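You operate a simulated robot arm through the tools that you are given. There is no shell and no other tool. Be economical: measure what you need, move in short steps, check, and stop when the job is done.

The job below is to be done with a simulated two-armed robot. You get a single attempt, and the scene is never put back.

JOB
Lock off the priming pump and set its belt pull to the job card's figure.
Fine: stop it, isolator off and lock on before the guard opens; shut the guard after. Set down upright: yellow lock.

Only the result counts: the job must be done as asked and must still hold three seconds after the hand-in. Knocking over, shifting, dropping, spilling or breaking anything else fails it.

ROBOT AND FRAMES
Two 7-joint arms with two-finger parallel grippers on one trunk, on a base that drives. Base frame: it is fixed to the floor where the robot stands at the start and does not move with it; the origin is under the middle of the robot, x ahead of it, y to its left, z up. Readings come in m, rad, newtons and seconds.
The left shoulder is at the start at [0.06, 0.143, 0.926], the right one opposite. With the tool pointing down near the work surface each hand reaches from about 0.3 to 0.72 m from the robot's upright axis, wherever it stands, measured 20 degrees to its own side. Places, roughly: belt adjuster [0.5, -0.6, 0.9]; belt guard [0.5, -0.6, 0.9]; pump job card [0.7, -1, 1.1]. Payload 1.57 kg a hand.
Tool frame (each hand has its own): the origin (TCP) lies between the finger pads and is the grasp point; the fingertips stand 0.03 m ahead of it; z points along the fingers, y is the line along which they close. The gripper opens to 0.11 m. The fingers are 0.024 m wide and 0.012 m thick; the gripper's body (0.048 by 0.112 m) begins 0.078 m behind the TCP.
Orientation is that of the tool frame in the base frame, as [roll, pitch, yaw] about the fixed x, y, z axes, in that order (R = Rz(yaw) Ry(pitch) Rx(roll)). With the fingers straight down and closing along the base's y, the tool's x points along the base's -x, its y along +y and its z along -z.

CONTROLS
- The arms move only by the tool drive_tool. It takes "left_motion", "right_motion" or both (then of equal length, played together; a hand with none holds still); each is a list that holds one entry, the list of rows, each a list of 7 numbers: the opening, from 0 (shut) to 1 (fully open), then the shift along the base's x, y, z in units of 25 mm (1.0 is 25 mm), then the turn, a rotation vector about the base's x, y, z in units of 5 degrees (1.0 is 5 degrees). In form: [[[hand, dx, dy, dz, ax, ay, az], ...]]. A call has 1 to 12 rows; each row shifts and turns the commanded pose from where the row before left it. A call with a number of a shift or a turn outside -1 to 1 is refused whole. A row lasts 0.2 s, in which the tool goes at most 0.05 m and 0.15 rad; a call with a longer step from one row to the next is refused whole, and so is a gripper value outside its range. A pose out of reach is approached as far as the arm can. The call stops where the force on the tool passes 50 N (or 10 N more than at its start, if that is more) or the arm is blocked; 0.2 s more then pass. The fingers move at their own pace (about 0.045 m/s each) and stop on an object; they squeeze with about 30 N. The grip force told is the motor's: it shows also when the fingers shut on nothing. Time passes only in rows, and 0.2 s behind the last, so rows that do not move let the fingers close. The reply holds the time, the measured pose of the TCP, the force on the tool along the base axes, the opening and the grip force, in the units named above and with some noise, with the torque about the TCP (base axes, N m) and any sound that the robot's microphone picked up.
- Cameras (640 x 400 px; columns grow to the right, rows downward): "scene" is now at [0.0396, -0.0395, 1.539]; the picture's right is [-0.49, -0.87, 0.00], its down [-0.64, 0.36, -0.69] and it looks along [0.60, -0.33, -0.73] (base axes); focal length 260 px, centre (320, 200). "left" rides on the left gripper at [0.07, -0.016, -0.141] in its tool frame; the picture's right is [0.23, 0.97, 0.00], its down [-0.86, 0.20, -0.48] and it looks along [-0.47, 0.11, 0.88] (tool axes); focal length 222 px, centre (320, 200). "right" rides on the right gripper at [0.07, 0.016, -0.141] in its tool frame; the picture's right is [-0.23, 0.97, 0.00], its down [-0.86, -0.20, -0.48] and it looks along [-0.47, -0.11, 0.88] (tool axes); focal length 222 px, centre (320, 200). There is no depth. A picture from a camera that has moved, and an enlarged one, comes with that camera's place and axes in the base frame and with its lens.
- snapshot(camera): a new picture of that camera. No time passes.
- move_column(by): slides the trunk up (or, below 0, down) by that many m; the arms and the scene camera ride with it, the base frame stays. It gives what a move gives, with no picture.
- steer(legs): drives the robot by 1 to 6 legs, each [ahead, left, turn to the left] in m, m and rad, along the robot's own axes; the way and the turn of a leg run together, so that a leg with both is an arc; at most 1.5 m and 3.142 rad a leg. The arms and the cameras ride along, it lands a little off, and it stops where it bumps. It gives what a move gives.
- aim_head(pan, tilt): turns the head with the scene camera to pan (to the left, within 1.501 rad either way) and tilt (down, from -0.506 to 1.204), counted from straight ahead of the robot. It gives what a move gives.
- enlarge(camera, box): a new picture of the part [left, top, right, bottom] of that camera's present view, enlarged. No time passes.
- finish_job(): hands the job in; it is judged then, once.

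Work in short steps. Places have to be worked out from the pictures, the camera data and where the tool is seen: move nearer, look again, correct. Check each grasp and each placing, and mend what went wrong. You have 120 turns and 100 pictures in all, those below and enlarged ones among them. Open the grippers and draw the arms clear of the work before you hand the job in, unless the task says otherwise; then end with one line.

The tools are called after "Call:" as a command line: name --argument value ..., lists and objects as JSON in quotes. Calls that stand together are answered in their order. drive_tool: Moves the arms, as the interface text tells. Its arguments: {"type":"object","properties":{"left_motion":{"type":"array","items":{"type":"array","items":{"type":"array","items":{"type":"number"}}}},"right_motion":{"type":"array","items":{"type":"array","items":{"type":"array","items":{"type":"number"}}}}},"required":[]} The other tools are called the same way: move_column (by) slides the trunk up or down; steer (legs) drives the base; aim_head (pan, tilt) turns the head that bears the scene camera; snapshot (camera) takes a picture; enlarge (camera, box) takes an enlarged picture of a part of a camera's view; finish_job () hands the job in.

At the start:

```text
clock: 0.0
left_ee_pos: [0.4555, -0.0763, 0.9998]
left_orientation: [-3.139, 0.001, -3.141]
left_ft_force: [-0.6, -0.5, 0.2]
left_wrist_torque: [-0.02, 0.0, -0.02]
left_finger_gap: 0.11
left_gripper_force: 0.1
right_ee_pos: [0.2926, -0.4446, 1.0007]
right_orientation: [3.142, 0.0, -3.141]
right_ft_force: [-0.3, 0.9, 0.2]
right_wrist_torque: [0.01, -0.03, -0.03]
right_finger_gap: 0.1102
right_gripper_force: 0.0
trunk travel left (down, up): [-0.525, 0.065]
robot x, y, heading: [0.0011, -0.0003, -0.003]
head pan, tilt: [-0.51, 0.815]
```

scene: 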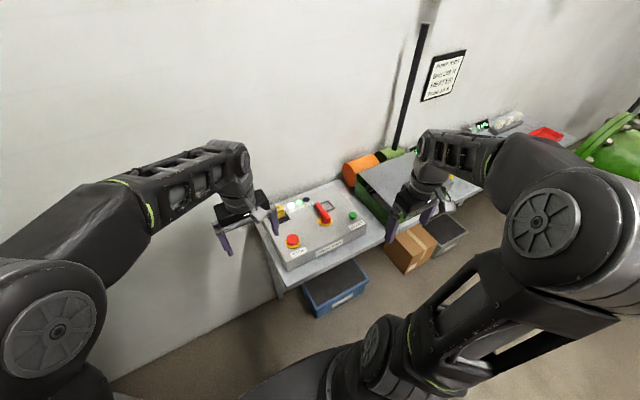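
right: 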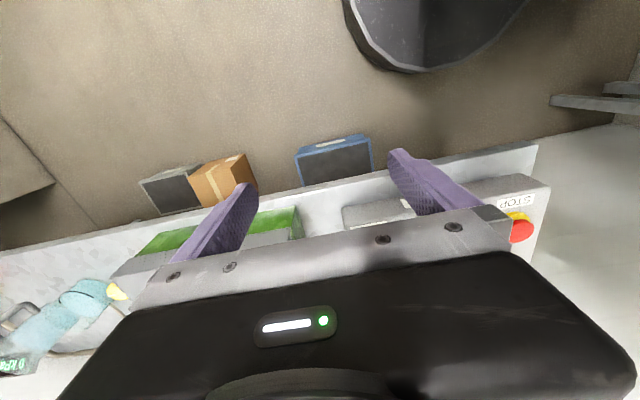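
left: 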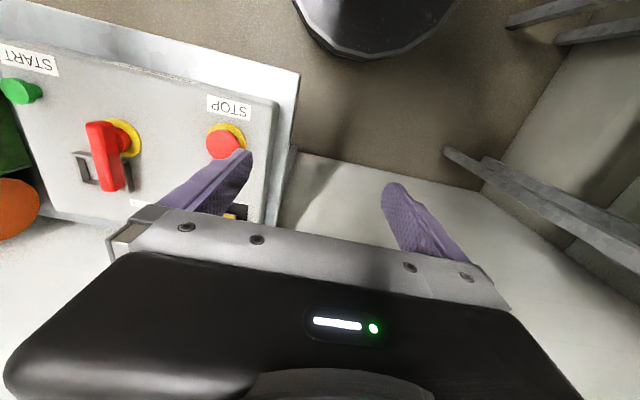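

I start by reading the job card and the panel up close.

Call:
enlarge --camera "scene" --box '[410, 40, 480, 110]'

Call:
enlarge --camera "scene" --box '[240, 120, 500, 290]'

```text
5.71 times, centred on (445, 75) of scene
camera zoom: at [0.0396, -0.0395, 1.539], right [-0.49, -0.87, 0.0], down [-0.64, 0.36, -0.69], along [0.6, -0.33, -0.73], focal length 1487 px, centre (-394, 914)
```

zoom: 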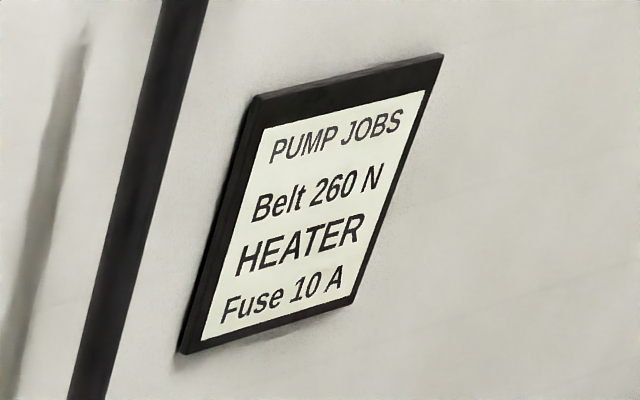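

```text
2.35 times, centred on (370, 205) of scene
camera zoom: at [0.0396, -0.0395, 1.539], right [-0.49, -0.87, 0.0], down [-0.64, 0.36, -0.69], along [0.6, -0.33, -0.73], focal length 612 px, centre (202, 188)
```

zoom: 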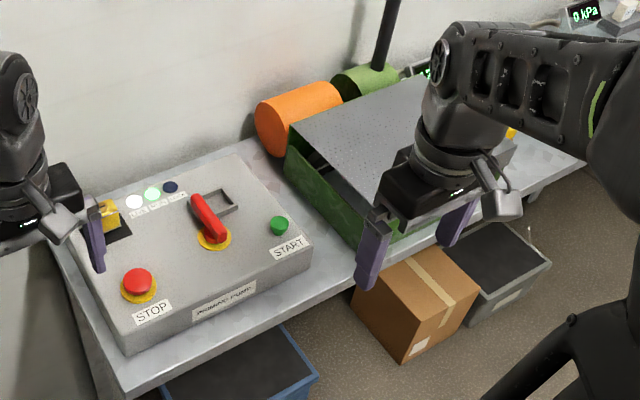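

The card says Belt 260 N. I raise both hands to clear the view of the panel and guard.

Call:
drive_tool --left_motion '[[[1, -0.5, 0.8, 1, 0, 0, 0], [1, -0.5, 0.8, 1, 0, 0, 0], [1, -0.5, 0.8, 1, 0, 0, 0], [1, -0.5, 0.8, 1, 0, 0, 0], [1, -0.5, 0.8, 1, 0, 0, 0], [1, -0.5, 0.8, 1, 0, 0, 0]]]' --right_motion '[[[1, 0, -0.8, 1, 0, 0, 0], [1, 0, -0.8, 1, 0, 0, 0], [1, 0, -0.8, 1, 0, 0, 0], [1, 0, -0.8, 1, 0, 0, 0], [1, 0, -0.8, 0.5, 0, 0, 0], [1, 0, -0.8, 0.5, 0, 0, 0]]]'

Call:
snapshot --camera "scene"

Call:
snapshot --camera "right"

Call:
snapshot --camera "left"

```text
clock: 1.4
left_ee_pos: [0.394, 0.0189, 1.1117]
left_orientation: [3.134, -0.021, 3.138]
left_ft_force: [-0.1, -0.4, -1.0]
left_wrist_torque: [0.02, 0.0, 0.02]
left_finger_gap: 0.1098
left_gripper_force: 0.1
left hand out of reach, approached as far as the arm can: row 5, 6
right_ee_pos: [0.2885, -0.5445, 1.1214]
right_orientation: [-3.128, 0.014, 3.14]
right_ft_force: [-0.5, 1.3, 0.1]
right_wrist_torque: [-0.03, 0.05, -0.02]
right_finger_gap: 0.11
right_gripper_force: 0.1
right hand out of reach, approached as far as the arm can: row 5, 6
trunk travel left (down, up): [-0.525, 0.065]
robot x, y, heading: [0.0009, 0.0031, -0.001]
head pan, tilt: [-0.51, 0.815]
```

```text
94 pictures are left
camera scene: at [0.0399, -0.0387, 1.539], right [-0.49, -0.87, 0.0], down [-0.64, 0.35, -0.69], along [0.6, -0.33, -0.73], focal length 260 px, centre (320, 200)
```

scene: 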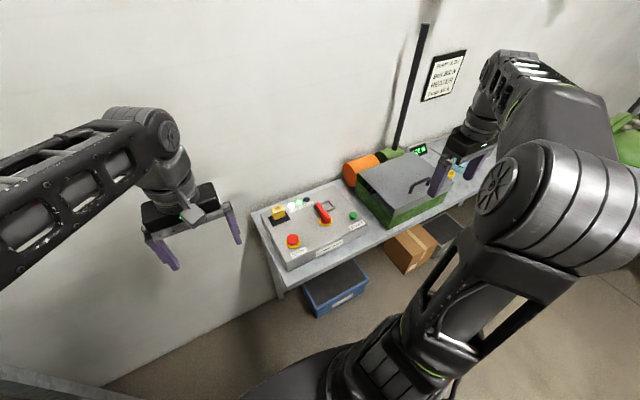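

```text
93 pictures are left
camera right: at [0.2152, -0.5251, 1.2633], right [0.23, 0.97, -0.01], down [0.85, -0.2, 0.5], along [0.48, -0.12, -0.87], focal length 222 px, centre (320, 200)
```

right: 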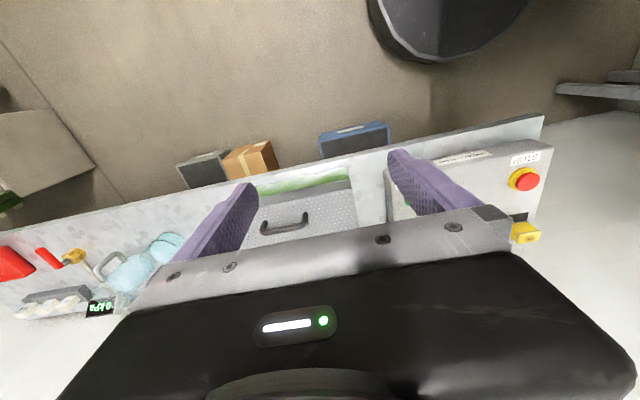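

```text
92 pictures are left
camera left: at [0.3273, 0.0032, 1.2533], right [-0.22, 0.97, 0.01], down [0.87, 0.19, 0.46], along [0.45, 0.11, -0.89], focal length 222 px, centre (320, 200)
```

left: 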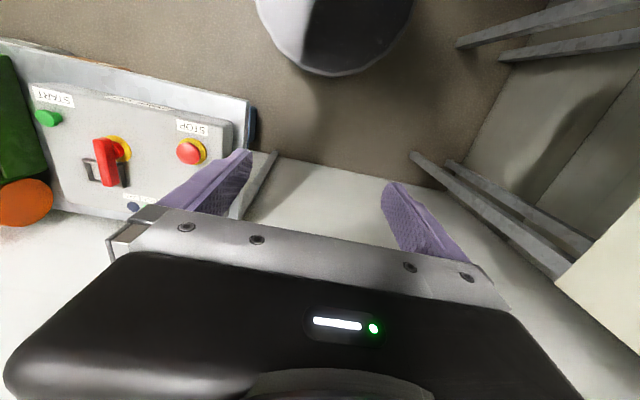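

The guard has a handle on its near part, with a gauge and other things to its right. I zoom in on both.

Call:
enlarge --camera "scene" --box '[245, 175, 375, 275]'

Call:
enlarge --camera "scene" --box '[335, 130, 475, 235]'

```text
4.00 times, centred on (310, 225) of scene
camera zoom: at [0.0399, -0.0387, 1.539], right [-0.49, -0.87, 0.0], down [-0.64, 0.35, -0.69], along [0.6, -0.33, -0.73], focal length 1041 px, centre (360, 100)
```

zoom: 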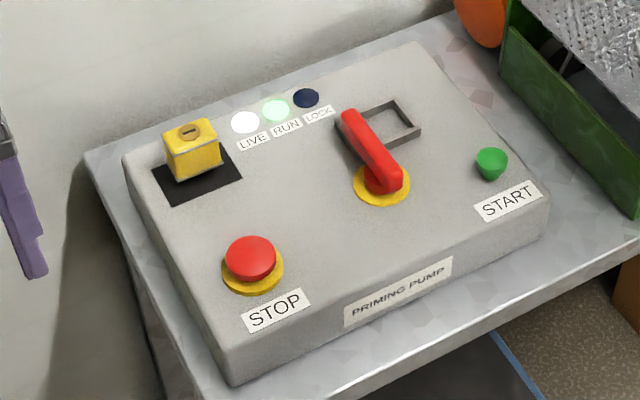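

```text
3.81 times, centred on (405, 182) of scene
camera zoom: at [0.0399, -0.0387, 1.539], right [-0.49, -0.87, 0.0], down [-0.64, 0.35, -0.69], along [0.6, -0.33, -0.73], focal length 992 px, centre (-4, 267)
```

zoom: 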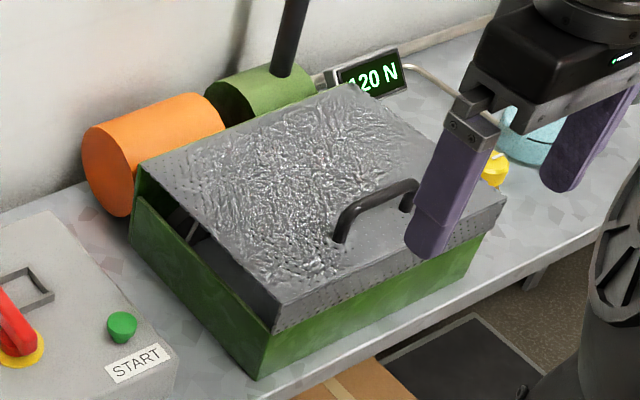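

By triangulation STOP is at about [0.474, -0.187, 0.875], the isolator pivot at about [0.50, -0.32] and the lock at about [0.60, -0.19]. Driving 0.4 m to the right puts the panel in the left hand's reach and the guard in the right hand's.

Call:
steer --legs '[[0, -0.4, 0]]'

Call:
aim_head --pan 0.1 --tilt 0.85

Call:
snapshot --camera "scene"

Call:
snapshot --camera "left"

```text
clock: 3.9
left_ee_pos: [0.3937, -0.3816, 1.112]
left_orientation: [3.132, -0.02, 3.136]
left_ft_force: [0.5, 0.6, 0.1]
left_wrist_torque: [0.05, 0.01, 0.01]
left_finger_gap: 0.1101
left_gripper_force: 0.0
right_ee_pos: [0.2863, -0.946, 1.1205]
right_orientation: [-3.127, 0.016, 3.135]
right_ft_force: [0.8, 0.5, -0.2]
right_wrist_torque: [0.02, 0.02, -0.02]
right_finger_gap: 0.1098
right_gripper_force: 0.0
trunk travel left (down, up): [-0.525, 0.065]
robot x, y, heading: [0.0001, -0.4024, -0.001]
head pan, tilt: [-0.51, 0.815]
```

```text
clock: 4.9
left_ee_pos: [0.3945, -0.3807, 1.1119]
left_orientation: [3.133, -0.021, 3.138]
left_ft_force: [0.6, -0.3, 0.7]
left_wrist_torque: [0.01, 0.03, 0.01]
left_finger_gap: 0.1099
left_gripper_force: 0.0
right_ee_pos: [0.2866, -0.945, 1.1204]
right_orientation: [-3.126, 0.015, 3.134]
right_ft_force: [-0.1, -0.6, 0.2]
right_wrist_torque: [0.03, 0.06, -0.01]
right_finger_gap: 0.11
right_gripper_force: 0.1
trunk travel left (down, up): [-0.525, 0.065]
robot x, y, heading: [0.0022, -0.3989, -0.004]
head pan, tilt: [0.099, 0.85]
```

```text
89 pictures are left
camera scene: at [0.0475, -0.3932, 1.5363], right [0.1, -1.0, 0.0], down [-0.75, -0.07, -0.66], along [0.66, 0.06, -0.75], focal length 260 px, centre (320, 200)
```

scene: 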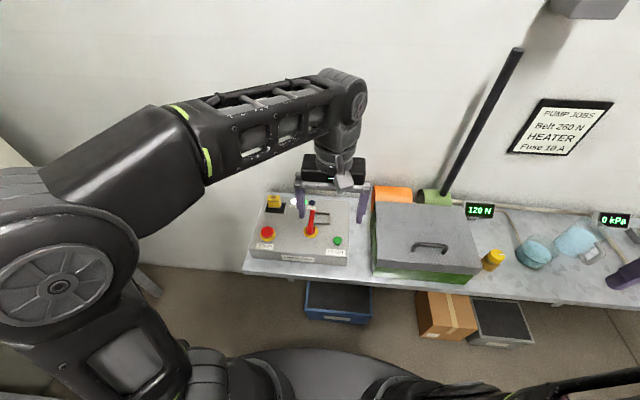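

```text
88 pictures are left
camera left: at [0.3268, -0.3987, 1.2533], right [-0.22, 0.97, 0.01], down [0.87, 0.19, 0.46], along [0.45, 0.11, -0.89], focal length 222 px, centre (320, 200)
```

left: 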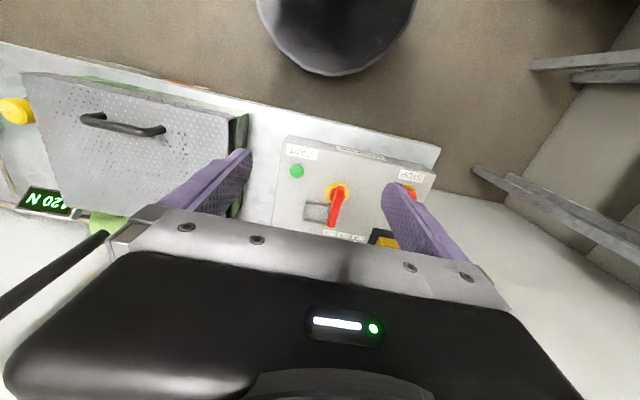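

The view is good now, and I zoom into the panel and guard from here.

Call:
enlarge --camera "scene" --box '[240, 180, 370, 270]'

Call:
enlarge --camera "scene" --box '[365, 175, 525, 285]'

```text
4.44 times, centred on (305, 225) of scene
camera zoom: at [0.0475, -0.3932, 1.5363], right [0.1, -1.0, 0.0], down [-0.75, -0.07, -0.66], along [0.66, 0.06, -0.75], focal length 1157 px, centre (387, 89)
```

zoom: 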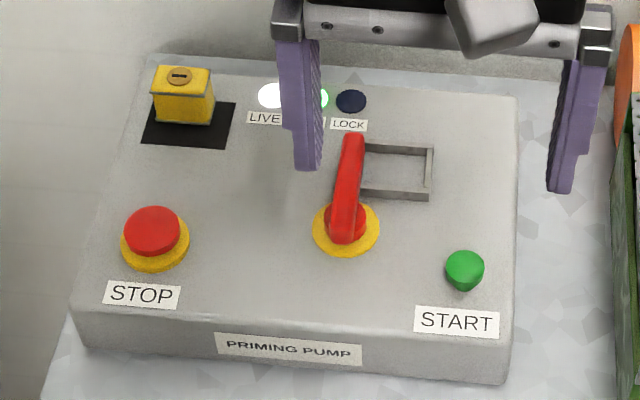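

```text
3.64 times, centred on (445, 230) of scene
camera zoom: at [0.0475, -0.3932, 1.5363], right [0.1, -1.0, 0.0], down [-0.75, -0.07, -0.66], along [0.66, 0.06, -0.75], focal length 946 px, centre (-134, 91)
```

zoom: 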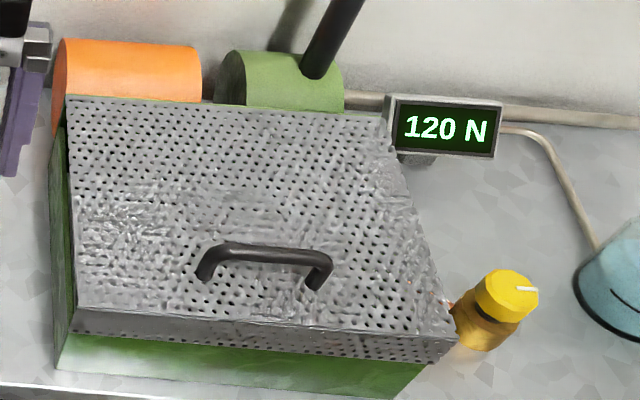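

I bring the left hand, shut, above the STOP button.

Call:
drive_tool --left_motion '[[[0, 0.42, 0.965, -0.5, 0, 0, 0], [0, 0.42, 0.965, -0.5, 0, 0, 0], [0, 0.42, 0.965, -0.7, 0, 0, 0], [0, 0.42, 0.965, -0.8, 0, 0, 0], [0, 0.42, 0.965, -0.9, 0, 0, 0], [0, 0.42, 0.965, -1, 0, 0, 0], [0, 0.42, 0.965, -1, 0, 0, 0], [0, 0.42, 0.965, -1, 0, 0, 0], [0, 0, 0, 0, 0, 0, 0]]]'

Call:
snapshot --camera "left"

Call:
enlarge --camera "scene" --box '[220, 150, 380, 270]'

```text
clock: 6.9
left_ee_pos: [0.4774, -0.188, 0.9519]
left_orientation: [3.134, -0.02, 3.135]
left_ft_force: [-0.1, 0.3, -0.2]
left_wrist_torque: [-0.01, -0.03, -0.04]
left_finger_gap: 0.0001
left_gripper_force: 21.0
right_ee_pos: [0.2868, -0.9471, 1.1205]
right_orientation: [-3.129, 0.016, 3.131]
right_ft_force: [0.1, 0.0, 0.3]
right_wrist_torque: [-0.01, 0.01, 0.0]
right_finger_gap: 0.11
right_gripper_force: 0.1
trunk travel left (down, up): [-0.525, 0.065]
robot x, y, heading: [0.0058, -0.4021, -0.004]
head pan, tilt: [0.099, 0.85]
```

```text
85 pictures are left
camera left: at [0.4106, -0.2053, 1.0939], right [-0.22, 0.97, 0.01], down [0.87, 0.19, 0.46], along [0.45, 0.11, -0.89], focal length 222 px, centre (320, 200)
```

left: 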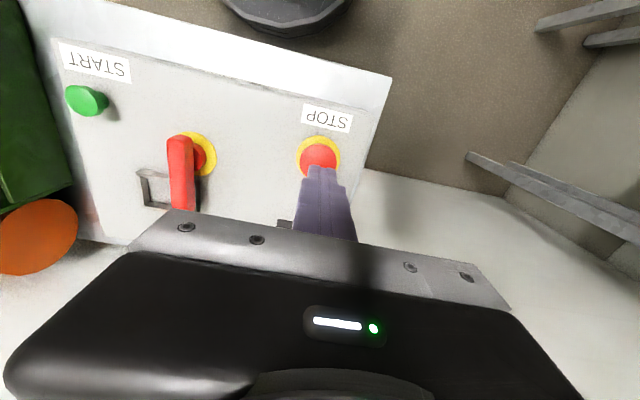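

```text
3.33 times, centred on (300, 210) of scene
camera zoom: at [0.0472, -0.3934, 1.5363], right [0.1, -1.0, 0.0], down [-0.75, -0.07, -0.66], along [0.66, 0.06, -0.75], focal length 868 px, centre (387, 167)
```

zoom: 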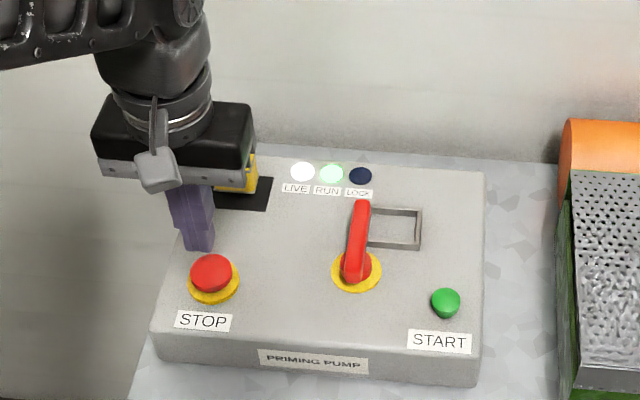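

The fingertip is over STOP, so I press down until force builds, then back off.

Call:
drive_tool --left_motion '[[[0, -0.16, 0, -0.6, 0, 0, 0], [0, 0, 0, -0.6, 0, 0, 0], [0, 0, 0, -0.4, 0, 0, 0], [0, 0, 0, -0.2, 0, 0, 0], [0, 0, 0, -0.2, 0, 0, 0]]]'

Call:
enlarge --camera "scene" --box '[220, 150, 380, 270]'

```text
clock: 8.1
left_ee_pos: [0.4738, -0.1887, 0.9047]
left_orientation: [3.133, -0.014, 3.136]
left_ft_force: [-3.1, 2.9, 24.2]
left_wrist_torque: [0.08, -0.1, -0.08]
left_finger_gap: 0.0
left_gripper_force: 21.5
right_ee_pos: [0.2856, -0.9449, 1.1212]
right_orientation: [-3.129, 0.014, 3.132]
right_ft_force: [0.3, -0.3, 0.3]
right_wrist_torque: [0.01, -0.01, 0.0]
right_finger_gap: 0.1101
right_gripper_force: 0.0
trunk travel left (down, up): [-0.525, 0.065]
robot x, y, heading: [-0.0018, -0.4024, -0.002]
head pan, tilt: [0.099, 0.85]
heard: click
```

```text
3.33 times, centred on (300, 210) of scene
camera zoom: at [0.0454, -0.3935, 1.5369], right [0.1, -1.0, 0.0], down [-0.75, -0.07, -0.66], along [0.66, 0.07, -0.75], focal length 868 px, centre (387, 167)
```

zoom: 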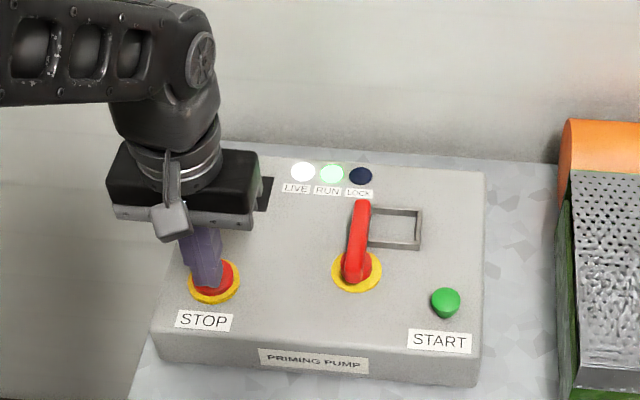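

A click was heard. I lift off and check the RUN lamp.

Call:
drive_tool --left_motion '[[[0, 0, 0, 1, 0, 0, 0], [0, 0, 0, 1, 0, 0, 0], [0, 0, 0, 0.5, 0, 0, 0], [0, 0, 0, 0, 0, 0, 0]]]'

Call:
enlarge --camera "scene" --box '[250, 170, 350, 240]'

```text
clock: 9.1
left_ee_pos: [0.4741, -0.1877, 0.9642]
left_orientation: [3.133, -0.021, 3.136]
left_ft_force: [0.4, 0.3, 1.2]
left_wrist_torque: [-0.01, -0.02, 0.02]
left_finger_gap: 0.0001
left_gripper_force: 21.7
right_ee_pos: [0.286, -0.9461, 1.1211]
right_orientation: [-3.129, 0.014, 3.132]
right_ft_force: [-0.4, -1.2, -0.5]
right_wrist_torque: [0.0, -0.03, -0.01]
right_finger_gap: 0.1101
right_gripper_force: 0.1
trunk travel left (down, up): [-0.525, 0.065]
robot x, y, heading: [0.0022, -0.4002, -0.004]
head pan, tilt: [0.099, 0.85]
```

```text
5.71 times, centred on (300, 205) of scene
camera zoom: at [0.0477, -0.3932, 1.5363], right [0.1, -1.0, 0.0], down [-0.75, -0.07, -0.66], along [0.66, 0.06, -0.75], focal length 1487 px, centre (434, 171)
```

zoom: 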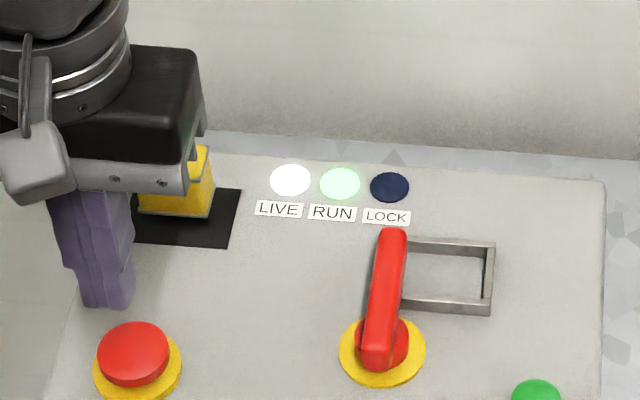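

RUN still looks lit. I wait a little to see whether it is a run-down delay.

Call:
drive_tool --left_motion '[[[0, 0, 0, 0, 0, 0, 0], [0, 0, 0, 0, 0, 0, 0], [0, 0, 0, 0, 0, 0, 0], [0, 0, 0, 0, 0, 0, 0], [0, 0, 0, 0, 0, 0, 0], [0, 0, 0, 0, 0, 0, 0], [0, 0, 0, 0, 0, 0, 0], [0, 0, 0, 0, 0, 0, 0], [0, 0, 0, 0, 0, 0, 0], [0, 0, 0, 0, 0, 0, 0]]]'

Call:
enlarge --camera "scene" --box '[250, 170, 350, 240]'

```text
clock: 11.3
left_ee_pos: [0.4761, -0.1881, 0.9645]
left_orientation: [3.132, -0.022, 3.138]
left_ft_force: [0.6, -0.5, -0.9]
left_wrist_torque: [0.0, -0.01, 0.0]
left_finger_gap: 0.0
left_gripper_force: 21.4
right_ee_pos: [0.2883, -0.9471, 1.1212]
right_orientation: [-3.127, 0.015, 3.133]
right_ft_force: [0.3, -0.1, -0.1]
right_wrist_torque: [0.01, -0.03, -0.01]
right_finger_gap: 0.1097
right_gripper_force: 0.2
trunk travel left (down, up): [-0.525, 0.065]
robot x, y, heading: [0.0013, -0.4023, -0.003]
head pan, tilt: [0.099, 0.85]
```

```text
5.71 times, centred on (300, 205) of scene
camera zoom: at [0.0475, -0.3932, 1.5363], right [0.1, -1.0, 0.0], down [-0.75, -0.07, -0.66], along [0.66, 0.06, -0.75], focal length 1487 px, centre (434, 171)
```

zoom: 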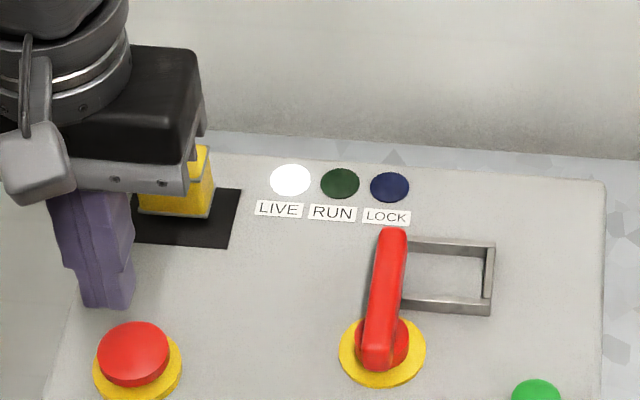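

RUN has gone out, so the pump has stopped. I move the left hand, half open, over the isolator handle at about [0.533, -0.321].

Call:
drive_tool --left_motion '[[[0.5, 0.38, -0.887, 0, 0, 0, 0], [0.5, 0.38, -0.887, 0, 0, 0, 0], [0.5, 0.38, -0.887, 0, 0, 0, 0], [0.5, 0.38, -0.887, 0, 0, 0, 0], [0.5, 0.38, -0.887, 0, 0, 0, 0], [0.5, 0.38, -0.887, 0, 0, 0, 0], [0.5, 0, 0, 0, 0, 0, 0]]]'

Call:
snapshot --camera "left"

Call:
enlarge --camera "scene" --box '[240, 150, 380, 250]'

```text
clock: 12.9
left_ee_pos: [0.5312, -0.3224, 0.9648]
left_orientation: [3.131, -0.02, 3.136]
left_ft_force: [-0.8, 0.6, 0.0]
left_wrist_torque: [0.03, 0.03, -0.01]
left_finger_gap: 0.055
left_gripper_force: 0.0
right_ee_pos: [0.2862, -0.9448, 1.1217]
right_orientation: [-3.125, 0.015, 3.132]
right_ft_force: [0.4, 1.1, -0.3]
right_wrist_torque: [-0.03, 0.02, 0.01]
right_finger_gap: 0.11
right_gripper_force: 0.0
trunk travel left (down, up): [-0.525, 0.065]
robot x, y, heading: [-0.0005, -0.4001, -0.004]
head pan, tilt: [0.099, 0.85]
```

```text
80 pictures are left
camera left: at [0.4635, -0.3395, 1.1061], right [-0.22, 0.97, 0.01], down [0.87, 0.19, 0.46], along [0.45, 0.11, -0.89], focal length 222 px, centre (320, 200)
```

left: 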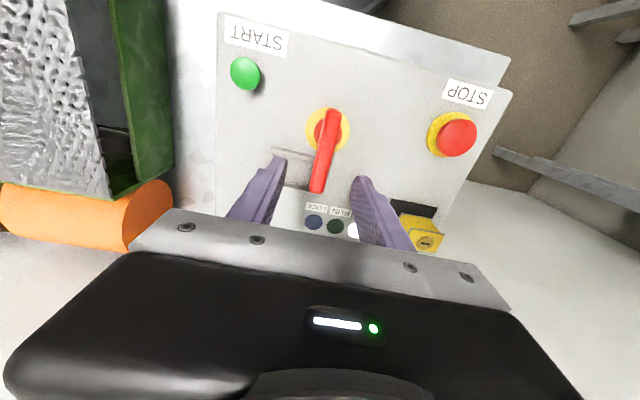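

```text
4.00 times, centred on (310, 200) of scene
camera zoom: at [0.0473, -0.3929, 1.5363], right [0.1, -1.0, 0.0], down [-0.75, -0.07, -0.66], along [0.66, 0.06, -0.75], focal length 1041 px, centre (360, 200)
```

zoom: 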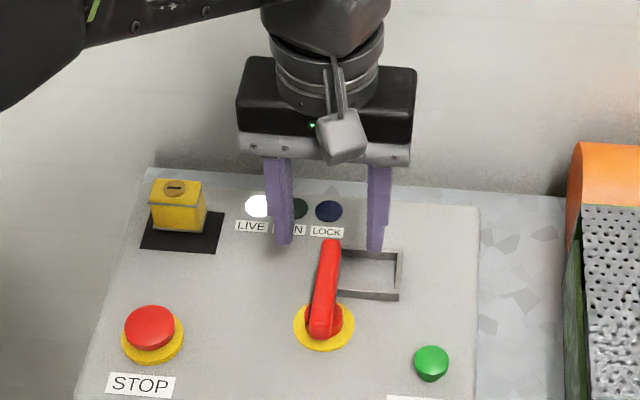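

The handle lies along x at y ≈ -0.320, from x = 0.48 to 0.565, with its top at about 0.885. I lower to TCP z 0.900 and grip it.

Call:
drive_tool --left_motion '[[[0.5, 0, 0.08, -0.9, 0, 0, 0], [0.5, 0, 0, -0.9, 0, 0, 0], [0.5, 0, 0, -0.8, 0, 0, 0], [0.5, 0, 0, 0, 0, 0, 0], [0, 0, 0, 0, 0, 0, 0], [0, 0, 0, 0, 0, 0, 0], [0, 0, 0, 0, 0, 0, 0], [0, 0, 0, 0, 0, 0, 0]]]'

Call:
snapshot --camera "left"

```text
clock: 14.7
left_ee_pos: [0.53, -0.3183, 0.9013]
left_orientation: [3.131, -0.016, 3.137]
left_ft_force: [0.2, -2.5, 23.3]
left_wrist_torque: [-1.02, -0.27, -0.41]
left_finger_gap: 0.0162
left_gripper_force: 29.6
right_ee_pos: [0.2859, -0.9456, 1.123]
right_orientation: [-3.126, 0.016, 3.136]
right_ft_force: [-0.6, 0.7, -0.2]
right_wrist_torque: [-0.01, 0.02, 0.01]
right_finger_gap: 0.1101
right_gripper_force: 0.1
trunk travel left (down, up): [-0.525, 0.065]
robot x, y, heading: [-0.0008, -0.4005, 0.003]
head pan, tilt: [0.099, 0.85]
```

```text
78 pictures are left
camera left: at [0.4629, -0.3366, 1.0423], right [-0.22, 0.97, 0.01], down [0.86, 0.19, 0.47], along [0.45, 0.12, -0.88], focal length 222 px, centre (320, 200)
```

left: 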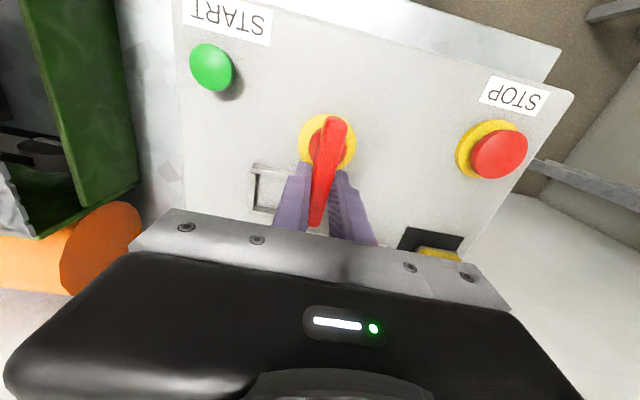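

I have the handle (gap 16 mm), but a fingertip is resting on something. I raise it 5 mm and try a gentle 15° clockwise turn about the pivot.

Call:
drive_tool --left_motion '[[[0, 0, 0, 0.2, 0, 0, 0], [0, 0, -0.077, 0, 0, 0, -1], [0, -0.01, -0.077, 0, 0, 0, -1], [0, -0.015, -0.075, 0, 0, 0, -1]]]'

Call:
enlarge --camera "scene" --box '[240, 150, 380, 250]'

```text
clock: 15.7
left_ee_pos: [0.5292, -0.3256, 0.9029]
left_orientation: [3.134, -0.028, 2.872]
left_ft_force: [-0.5, -5.0, -24.6]
left_wrist_torque: [-0.93, -0.33, 0.08]
left_finger_gap: 0.016
left_gripper_force: 31.8
right_ee_pos: [0.2889, -0.9457, 1.1205]
right_orientation: [-3.126, 0.013, 3.133]
right_ft_force: [0.4, 0.5, -0.5]
right_wrist_torque: [0.0, 0.01, 0.02]
right_finger_gap: 0.11
right_gripper_force: 0.0
trunk travel left (down, up): [-0.525, 0.065]
robot x, y, heading: [0.0016, -0.4004, -0.001]
head pan, tilt: [0.099, 0.85]
```

```text
4.00 times, centred on (310, 200) of scene
camera zoom: at [0.0495, -0.3934, 1.5359], right [0.1, -1.0, 0.0], down [-0.75, -0.07, -0.66], along [0.66, 0.06, -0.75], focal length 1041 px, centre (360, 200)
```

zoom: 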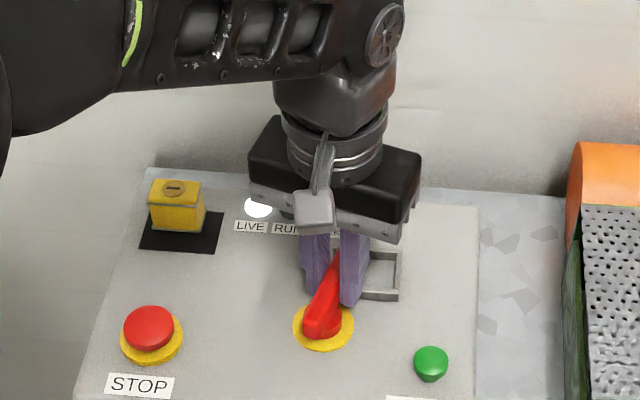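

It turns freely clockwise. I relax the lift slightly and carry on around the arc.

Call:
drive_tool --left_motion '[[[0, -0.023, -0.073, -0.1, 0, 0, -1], [0, -0.029, -0.071, 0, 0, 0, -1], [0, -0.036, -0.068, 0, 0, 0, -1], [0, -0.041, -0.065, 0, 0, 0, -1], [0, -0.047, -0.061, 0, 0, 0, -1], [0, -0.052, -0.057, 0, 0, 0, -1], [0, -0.057, -0.052, 0, 0, 0, -1], [0, -0.061, -0.047, 0, 0, 0, -1], [0, -0.065, -0.041, 0, 0, 0, -1], [0, -0.068, -0.036, 0, 0, 0, -1], [0, -0.071, -0.029, 0, 0, 0, -1], [0, -0.073, -0.023, 0, 0, 0, -1]]]'

Call:
enlarge --camera "scene" --box '[240, 150, 380, 250]'

```text
clock: 18.3
left_ee_pos: [0.5116, -0.3442, 0.902]
left_orientation: [3.138, -0.021, 1.824]
left_ft_force: [-24.0, -17.0, -13.7]
left_wrist_torque: [0.02, 0.89, 0.74]
left_finger_gap: 0.0158
left_gripper_force: 31.8
right_ee_pos: [0.2865, -0.9475, 1.1203]
right_orientation: [-3.127, 0.015, 3.133]
right_ft_force: [0.1, 0.1, -0.2]
right_wrist_torque: [-0.02, 0.01, -0.03]
right_finger_gap: 0.1102
right_gripper_force: 0.0
trunk travel left (down, up): [-0.525, 0.065]
robot x, y, heading: [-0.001, -0.399, -0.001]
head pan, tilt: [0.099, 0.85]
```

```text
4.00 times, centred on (310, 200) of scene
camera zoom: at [0.0456, -0.3953, 1.5363], right [0.1, -1.0, 0.0], down [-0.75, -0.07, -0.66], along [0.66, 0.07, -0.75], focal length 1041 px, centre (360, 200)
```

zoom: 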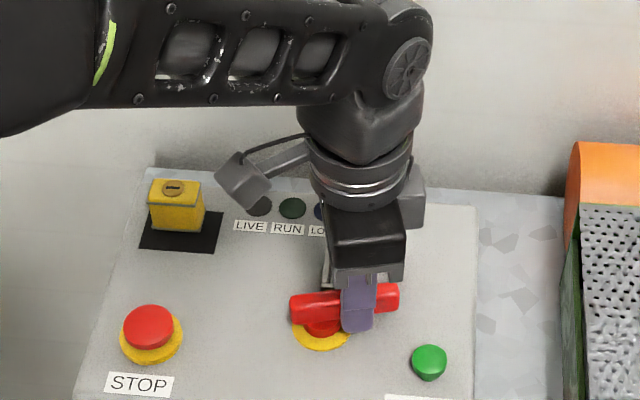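

The LIVE lamp is out and the handle is near the 90° stop. I turn the remaining 10–15° gently, easing the side load.

Call:
drive_tool --left_motion '[[[0, -0.15, -0.1, 0, 0, 0, -0.7], [0, -0.1, -0.02, 0, 0, 0, -0.8], [0, -0.08, 0, 0, 0, 0, -0.8]]]'

Call:
enlarge --camera "scene" --box '[240, 150, 380, 250]'

```text
clock: 19.1
left_ee_pos: [0.5061, -0.3437, 0.9018]
left_orientation: [3.134, -0.02, 1.628]
left_ft_force: [-14.1, -7.0, -11.9]
left_wrist_torque: [-0.4, 0.96, 0.22]
left_finger_gap: 0.016
left_gripper_force: 31.2
right_ee_pos: [0.2875, -0.9467, 1.1211]
right_orientation: [-3.129, 0.015, 3.133]
right_ft_force: [0.0, 0.0, 0.5]
right_wrist_torque: [-0.03, 0.0, 0.02]
right_finger_gap: 0.11
right_gripper_force: 0.0
trunk travel left (down, up): [-0.525, 0.065]
robot x, y, heading: [-0.0003, -0.3988, -0.001]
head pan, tilt: [0.099, 0.85]
```

```text
4.00 times, centred on (310, 200) of scene
camera zoom: at [0.047, -0.394, 1.5363], right [0.1, -1.0, 0.0], down [-0.75, -0.07, -0.66], along [0.66, 0.07, -0.75], focal length 1041 px, centre (360, 200)
```

zoom: 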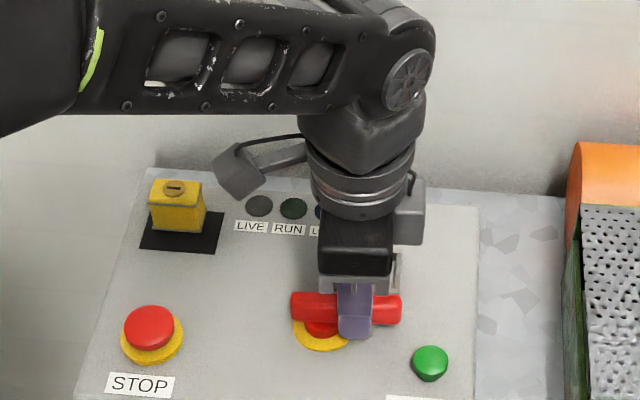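

The handle is at about 87°. One more small turn, then I release it and lift.

Call:
drive_tool --left_motion '[[[0, -0.05, 0, 0, 0, 0, -0.8], [0.35, 0, 0, 0, 0, 0, 0], [0.35, 0, 0, 0, 0, 0, 0], [0.35, 0, 0, 0.5, 0, 0, 0], [0.35, 0, 0, 1, 0, 0, 0], [0.35, 0, 0, 1, 0, 0, 0], [0.35, 0, 0, 1, 0, 0, 0], [0.35, 0, 0.5, 1, 0, 0, 1], [0.35, 0, 1, 1, 0, 0, 1], [0.35, 0, 1, 0, 0, 0, 1], [0.35, 0, 1, 0, 0, 0, 1], [0.35, 0, 1, 0, 0, 0, 1]]]'

Call:
enlarge --camera "scene" --box '[240, 150, 380, 250]'

Call:
snapshot --camera "left"

```text
clock: 21.7
left_ee_pos: [0.505, -0.2308, 1.0373]
left_orientation: [3.133, -0.019, 1.995]
left_ft_force: [0.5, 0.5, 0.4]
left_wrist_torque: [-0.03, 0.02, -0.02]
left_finger_gap: 0.0382
left_gripper_force: 0.0
right_ee_pos: [0.2876, -0.9461, 1.1209]
right_orientation: [-3.126, 0.016, 3.132]
right_ft_force: [-0.1, 0.1, 0.1]
right_wrist_torque: [-0.05, 0.02, -0.02]
right_finger_gap: 0.1101
right_gripper_force: 0.0
trunk travel left (down, up): [-0.525, 0.065]
robot x, y, heading: [0.0007, -0.4018, -0.002]
head pan, tilt: [0.099, 0.85]
```

```text
4.00 times, centred on (310, 200) of scene
camera zoom: at [0.0474, -0.3927, 1.5363], right [0.1, -1.0, 0.0], down [-0.75, -0.07, -0.66], along [0.66, 0.06, -0.75], focal length 1041 px, centre (360, 200)
```

zoom: 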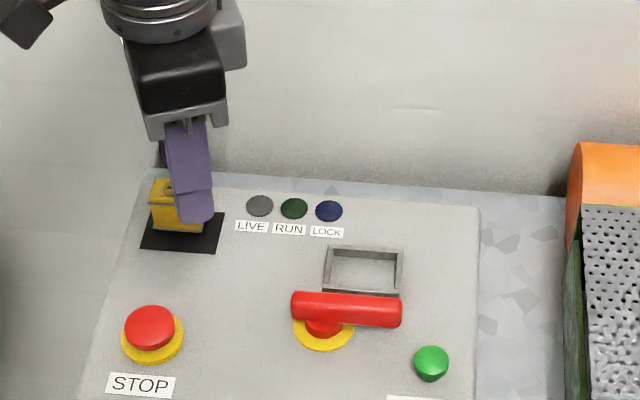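

```text
73 pictures are left
camera left: at [0.4616, -0.1765, 1.1796], right [0.79, 0.61, 0.01], down [0.53, -0.71, 0.46], along [0.29, -0.36, -0.89], focal length 222 px, centre (320, 200)
```

left: 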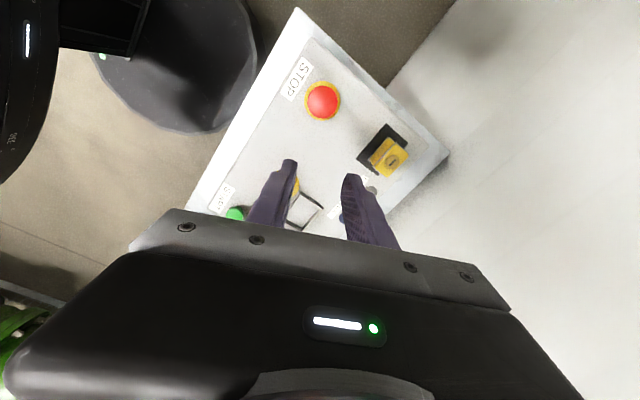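

The isolator is off and LIVE is out, and the frame beside the handle is now clear for the lock. I swing the left hand back to closing along y and move it above the lock at about [0.60, -0.184].

Call:
drive_tool --left_motion '[[[0.8, 0.327, 0.156, -0.2, 0, 0, 1], [0.8, 0.327, 0.156, -0.2, 0, 0, 1], [0.8, 0.327, 0.156, -0.2, 0, 0, 1], [0.8, 0.327, 0.156, -0.2, 0, 0, 1], [0.8, 0.327, 0.156, -0.2, 0, 0, 1], [0.8, 0.327, 0.156, -0.2, 0, 0, 1], [0.8, 0.327, 0.156, -0.2, 0, 0, 1], [0.8, 0.327, 0.156, -0.2, 0, 0, 1], [0.8, 0.327, 0.156, -0.2, 0, 0, 1], [0.8, 0.327, 0.156, -0.2, 0, 0, 1], [0.8, 0.327, 0.156, -0.2, 0, 0, 1], [0.8, 0.327, 0.156, -0.2, 0, 0, 1]]]'

Call:
drive_tool --left_motion '[[[0.8, 0, 0, 0, 0, 0.2, 1], [0.8, 0, 0, 0, 0, 0, 0.2]]]'

Call:
snapshot --camera "left"

Call:
enlarge --camera "scene" --box '[240, 140, 360, 230]'

```text
clock: 24.3
left_ee_pos: [0.6043, -0.1853, 0.9795]
left_orientation: [3.132, -0.019, 3.042]
left_ft_force: [-0.4, -0.2, -0.3]
left_wrist_torque: [0.01, 0.02, 0.04]
left_finger_gap: 0.088
left_gripper_force: 0.0
right_ee_pos: [0.287, -0.9461, 1.1218]
right_orientation: [-3.127, 0.014, 3.133]
right_ft_force: [-0.4, -0.4, -0.4]
right_wrist_torque: [0.03, 0.0, -0.03]
right_finger_gap: 0.11
right_gripper_force: 0.0
trunk travel left (down, up): [-0.525, 0.065]
robot x, y, heading: [0.0001, -0.3982, -0.002]
head pan, tilt: [0.099, 0.85]
```

```text
clock: 24.9
left_ee_pos: [0.6036, -0.1857, 0.9792]
left_orientation: [3.134, -0.039, -3.136]
left_ft_force: [0.7, 0.2, 0.3]
left_wrist_torque: [-0.01, 0.04, 0.01]
left_finger_gap: 0.0877
left_gripper_force: 0.1
right_ee_pos: [0.2877, -0.9459, 1.1221]
right_orientation: [-3.13, 0.017, 3.133]
right_ft_force: [-0.4, 0.4, 0.1]
right_wrist_torque: [0.02, -0.03, -0.02]
right_finger_gap: 0.11
right_gripper_force: 0.1
trunk travel left (down, up): [-0.525, 0.065]
robot x, y, heading: [-0.0002, -0.4001, -0.002]
head pan, tilt: [0.099, 0.85]
```

```text
72 pictures are left
camera left: at [0.5392, -0.2025, 1.122], right [-0.23, 0.97, 0.02], down [0.87, 0.2, 0.45], along [0.43, 0.12, -0.89], focal length 222 px, centre (320, 200)
```

left: 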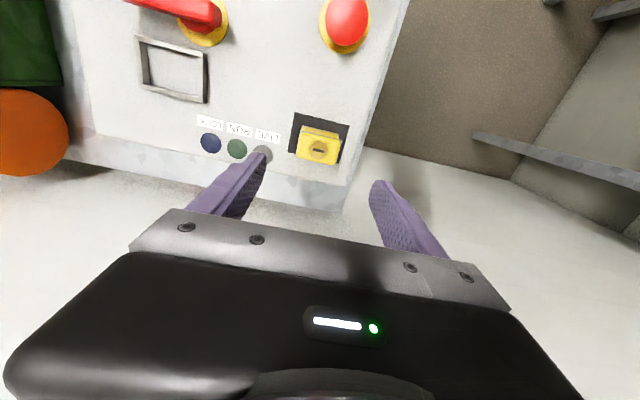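

```text
4.44 times, centred on (300, 185) of scene
camera zoom: at [0.0474, -0.3932, 1.5363], right [0.1, -1.0, 0.0], down [-0.75, -0.07, -0.66], along [0.66, 0.06, -0.75], focal length 1157 px, centre (409, 267)
```

zoom: 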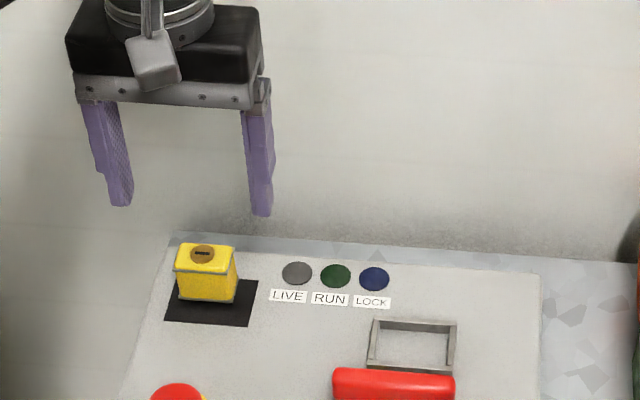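

The lock is at about [0.600, -0.185], with its top near z 0.89. I level the small pitch and descend part way, then check again.

Call:
drive_tool --left_motion '[[[0.8, -0.15, 0, -0.7, 0, -0.45, 0], [0.8, 0, 0, -0.7, 0, 0, 0], [0.8, 0, 0, -0.5, 0, 0, 0], [0.8, 0, 0, 0, 0, 0, 0]]]'

Call:
snapshot --camera "left"

Call:
enlarge --camera "scene" --box '[240, 160, 320, 220]'

```text
clock: 25.9
left_ee_pos: [0.5996, -0.1867, 0.9313]
left_orientation: [3.134, 0.001, -3.139]
left_ft_force: [-0.5, 0.3, 1.3]
left_wrist_torque: [-0.01, 0.0, -0.02]
left_finger_gap: 0.088
left_gripper_force: 0.1
right_ee_pos: [0.2878, -0.9469, 1.1215]
right_orientation: [-3.129, 0.016, 3.132]
right_ft_force: [0.2, -0.5, -0.1]
right_wrist_torque: [0.02, 0.0, 0.0]
right_finger_gap: 0.1102
right_gripper_force: 0.0
trunk travel left (down, up): [-0.525, 0.065]
robot x, y, heading: [-0.003, -0.4011, 0.002]
head pan, tilt: [0.099, 0.85]
```

```text
70 pictures are left
camera left: at [0.5296, -0.2028, 1.0714], right [-0.23, 0.97, 0.01], down [0.85, 0.2, 0.48], along [0.47, 0.12, -0.88], focal length 222 px, centre (320, 200)
```

left: 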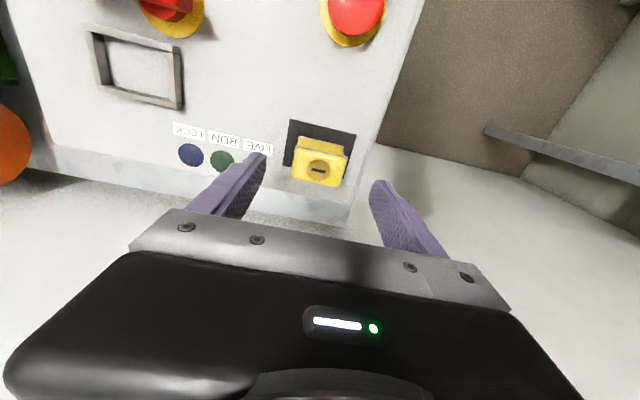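

```text
6.67 times, centred on (280, 190) of scene
camera zoom: at [0.0475, -0.3932, 1.5363], right [0.1, -1.0, 0.0], down [-0.75, -0.07, -0.66], along [0.66, 0.06, -0.75], focal length 1735 px, centre (587, 267)
```

zoom: 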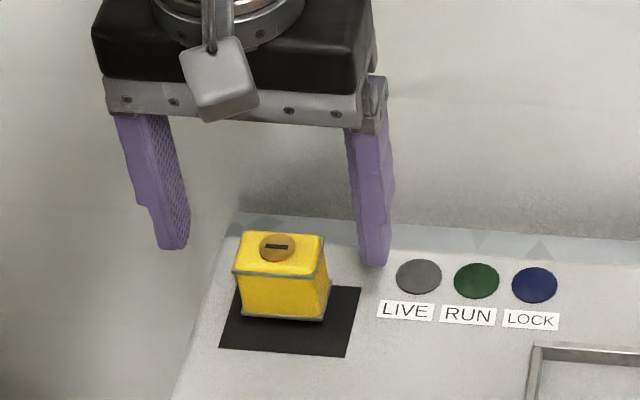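

Lock centre is x ≈ 0.601, y ≈ -0.186, centred between the fingers. I descend to TCP 0.902 and close.

Call:
drive_tool --left_motion '[[[0.8, 0.06, 0.03, -0.7, 0, 0, 0], [0.8, 0, 0, -0.5, 0, 0, 0], [0.8, 0, 0, 0, 0, 0, 0], [0, 0, 0, 0, 0, 0, 0], [0, 0, 0, 0, 0, 0, 0], [0, 0, 0, 0, 0, 0, 0], [0, 0, 0, 0, 0, 0, 0], [0, 0, 0, 0, 0, 0, 0]]]'

Call:
snapshot --camera "left"

```text
clock: 27.7
left_ee_pos: [0.6011, -0.1854, 0.9022]
left_orientation: [3.136, 0.001, -3.138]
left_ft_force: [0.2, -0.6, 1.0]
left_wrist_torque: [-0.04, 0.03, 0.0]
left_finger_gap: 0.0394
left_gripper_force: 29.8
right_ee_pos: [0.2856, -0.9465, 1.1222]
right_orientation: [-3.129, 0.017, 3.132]
right_ft_force: [0.1, 0.0, -0.3]
right_wrist_torque: [-0.05, 0.02, 0.02]
right_finger_gap: 0.11
right_gripper_force: 0.3
trunk travel left (down, up): [-0.525, 0.065]
robot x, y, heading: [-0.004, -0.3959, 0.0]
head pan, tilt: [0.099, 0.85]
```

```text
68 pictures are left
camera left: at [0.5315, -0.2019, 1.0415], right [-0.23, 0.97, 0.01], down [0.85, 0.2, 0.48], along [0.47, 0.12, -0.88], focal length 222 px, centre (320, 200)
```

left: 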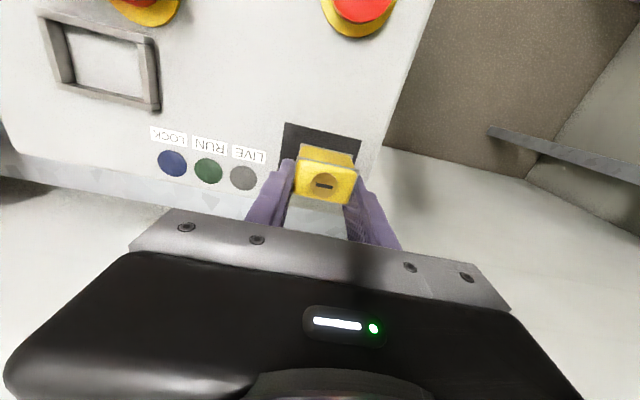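

Gripped at 39 mm. I lift 6 cm and carry it above the frame at about [0.5625, -0.346].

Call:
drive_tool --left_motion '[[[0, 0, 0, 0.6, 0, 0, 0], [0, 0, 0, 0.8, 0, 0, 0], [0, 0, 0, 1, 0, 0, 0], [0, -0.22, -0.918, 0, 0, 0, 0], [0, -0.22, -0.918, 0, 0, 0, 0], [0, -0.22, -0.918, 0, 0, 0, 0], [0, -0.22, -0.918, 0, 0, 0, 0], [0, -0.22, -0.918, 0, 0, 0, 0], [0, -0.22, -0.918, 0, 0, 0, 0], [0, -0.22, -0.918, 0, 0, 0, 0], [0, 0, 0, 0, 0, 0, 0]]]'

Call:
snapshot --camera "left"

Call:
enlarge --camera "scene" --box '[270, 160, 370, 235]'

```text
clock: 30.1
left_ee_pos: [0.5635, -0.3447, 0.9624]
left_orientation: [3.134, 0.003, -3.136]
left_ft_force: [-0.3, 0.7, -0.9]
left_wrist_torque: [-0.03, -0.02, 0.01]
left_finger_gap: 0.0398
left_gripper_force: 29.5
right_ee_pos: [0.2885, -0.9455, 1.1208]
right_orientation: [-3.128, 0.016, 3.132]
right_ft_force: [-0.5, -0.5, 0.7]
right_wrist_torque: [0.0, 0.0, 0.04]
right_finger_gap: 0.1101
right_gripper_force: 0.1
trunk travel left (down, up): [-0.525, 0.065]
robot x, y, heading: [-0.0004, -0.4021, -0.001]
head pan, tilt: [0.099, 0.85]
```

```text
67 pictures are left
camera left: at [0.4936, -0.3622, 1.102], right [-0.23, 0.97, 0.01], down [0.85, 0.2, 0.48], along [0.47, 0.12, -0.88], focal length 222 px, centre (320, 200)
```

left: 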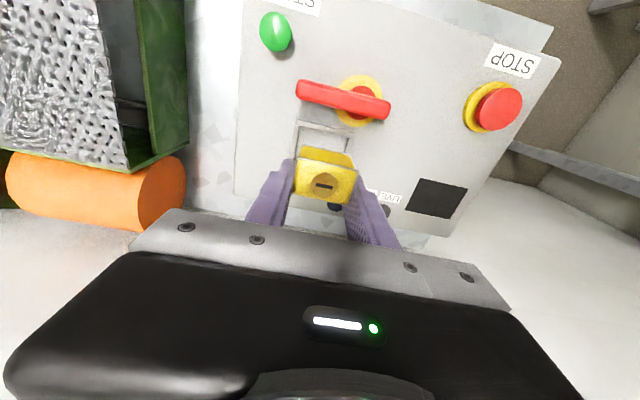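

```text
5.33 times, centred on (320, 198) of scene
camera zoom: at [0.0477, -0.3929, 1.5363], right [0.1, -1.0, 0.0], down [-0.75, -0.07, -0.66], along [0.66, 0.06, -0.75], focal length 1388 px, centre (320, 213)
```

zoom: 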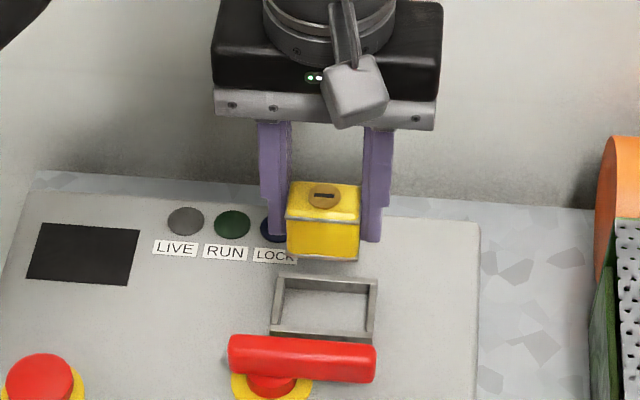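

The lock is a few mm too far +x for the frame centre (about [0.559, -0.346]). I correct and lower to just above the frame, then check.

Call:
drive_tool --left_motion '[[[0, -0.18, -0.04, -0.5, 0, 0, 0], [0, 0, 0, -0.6, 0, 0, 0], [0, 0, 0, -0.3, 0, 0, 0], [0, 0, 0, 0, 0, 0, 0]]]'

Call:
enlarge --camera "left" --box '[240, 60, 420, 220]'

Call:
enlarge --camera "scene" --box '[290, 180, 350, 225]'

```text
clock: 31.1
left_ee_pos: [0.5593, -0.3466, 0.9272]
left_orientation: [3.134, 0.001, -3.137]
left_ft_force: [-0.1, 1.2, -0.4]
left_wrist_torque: [0.0, -0.04, 0.0]
left_finger_gap: 0.0398
left_gripper_force: 30.0
right_ee_pos: [0.2874, -0.9454, 1.1211]
right_orientation: [-3.128, 0.014, 3.133]
right_ft_force: [0.0, 0.6, -0.4]
right_wrist_torque: [0.01, -0.01, 0.0]
right_finger_gap: 0.1099
right_gripper_force: 0.0
trunk travel left (down, up): [-0.525, 0.065]
robot x, y, heading: [-0.0012, -0.4025, 0.0]
head pan, tilt: [0.099, 0.85]
```

```text
2.50 times, centred on (330, 140) of left
camera zoom: at [0.4891, -0.3633, 1.0668], right [-0.23, 0.97, 0.01], down [0.85, 0.2, 0.48], along [0.47, 0.12, -0.88], focal length 555 px, centre (295, 350)
```

zoom: 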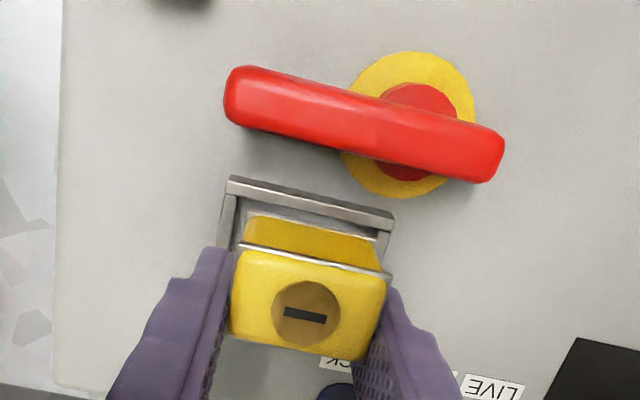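

```text
8.89 times, centred on (320, 202) of scene
camera zoom: at [0.0476, -0.3932, 1.5363], right [0.1, -1.0, 0.0], down [-0.75, -0.07, -0.66], along [0.66, 0.06, -0.75], focal length 2314 px, centre (320, 178)
```

zoom: 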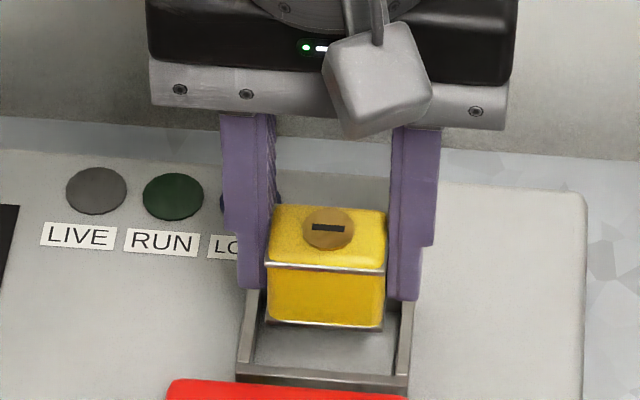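

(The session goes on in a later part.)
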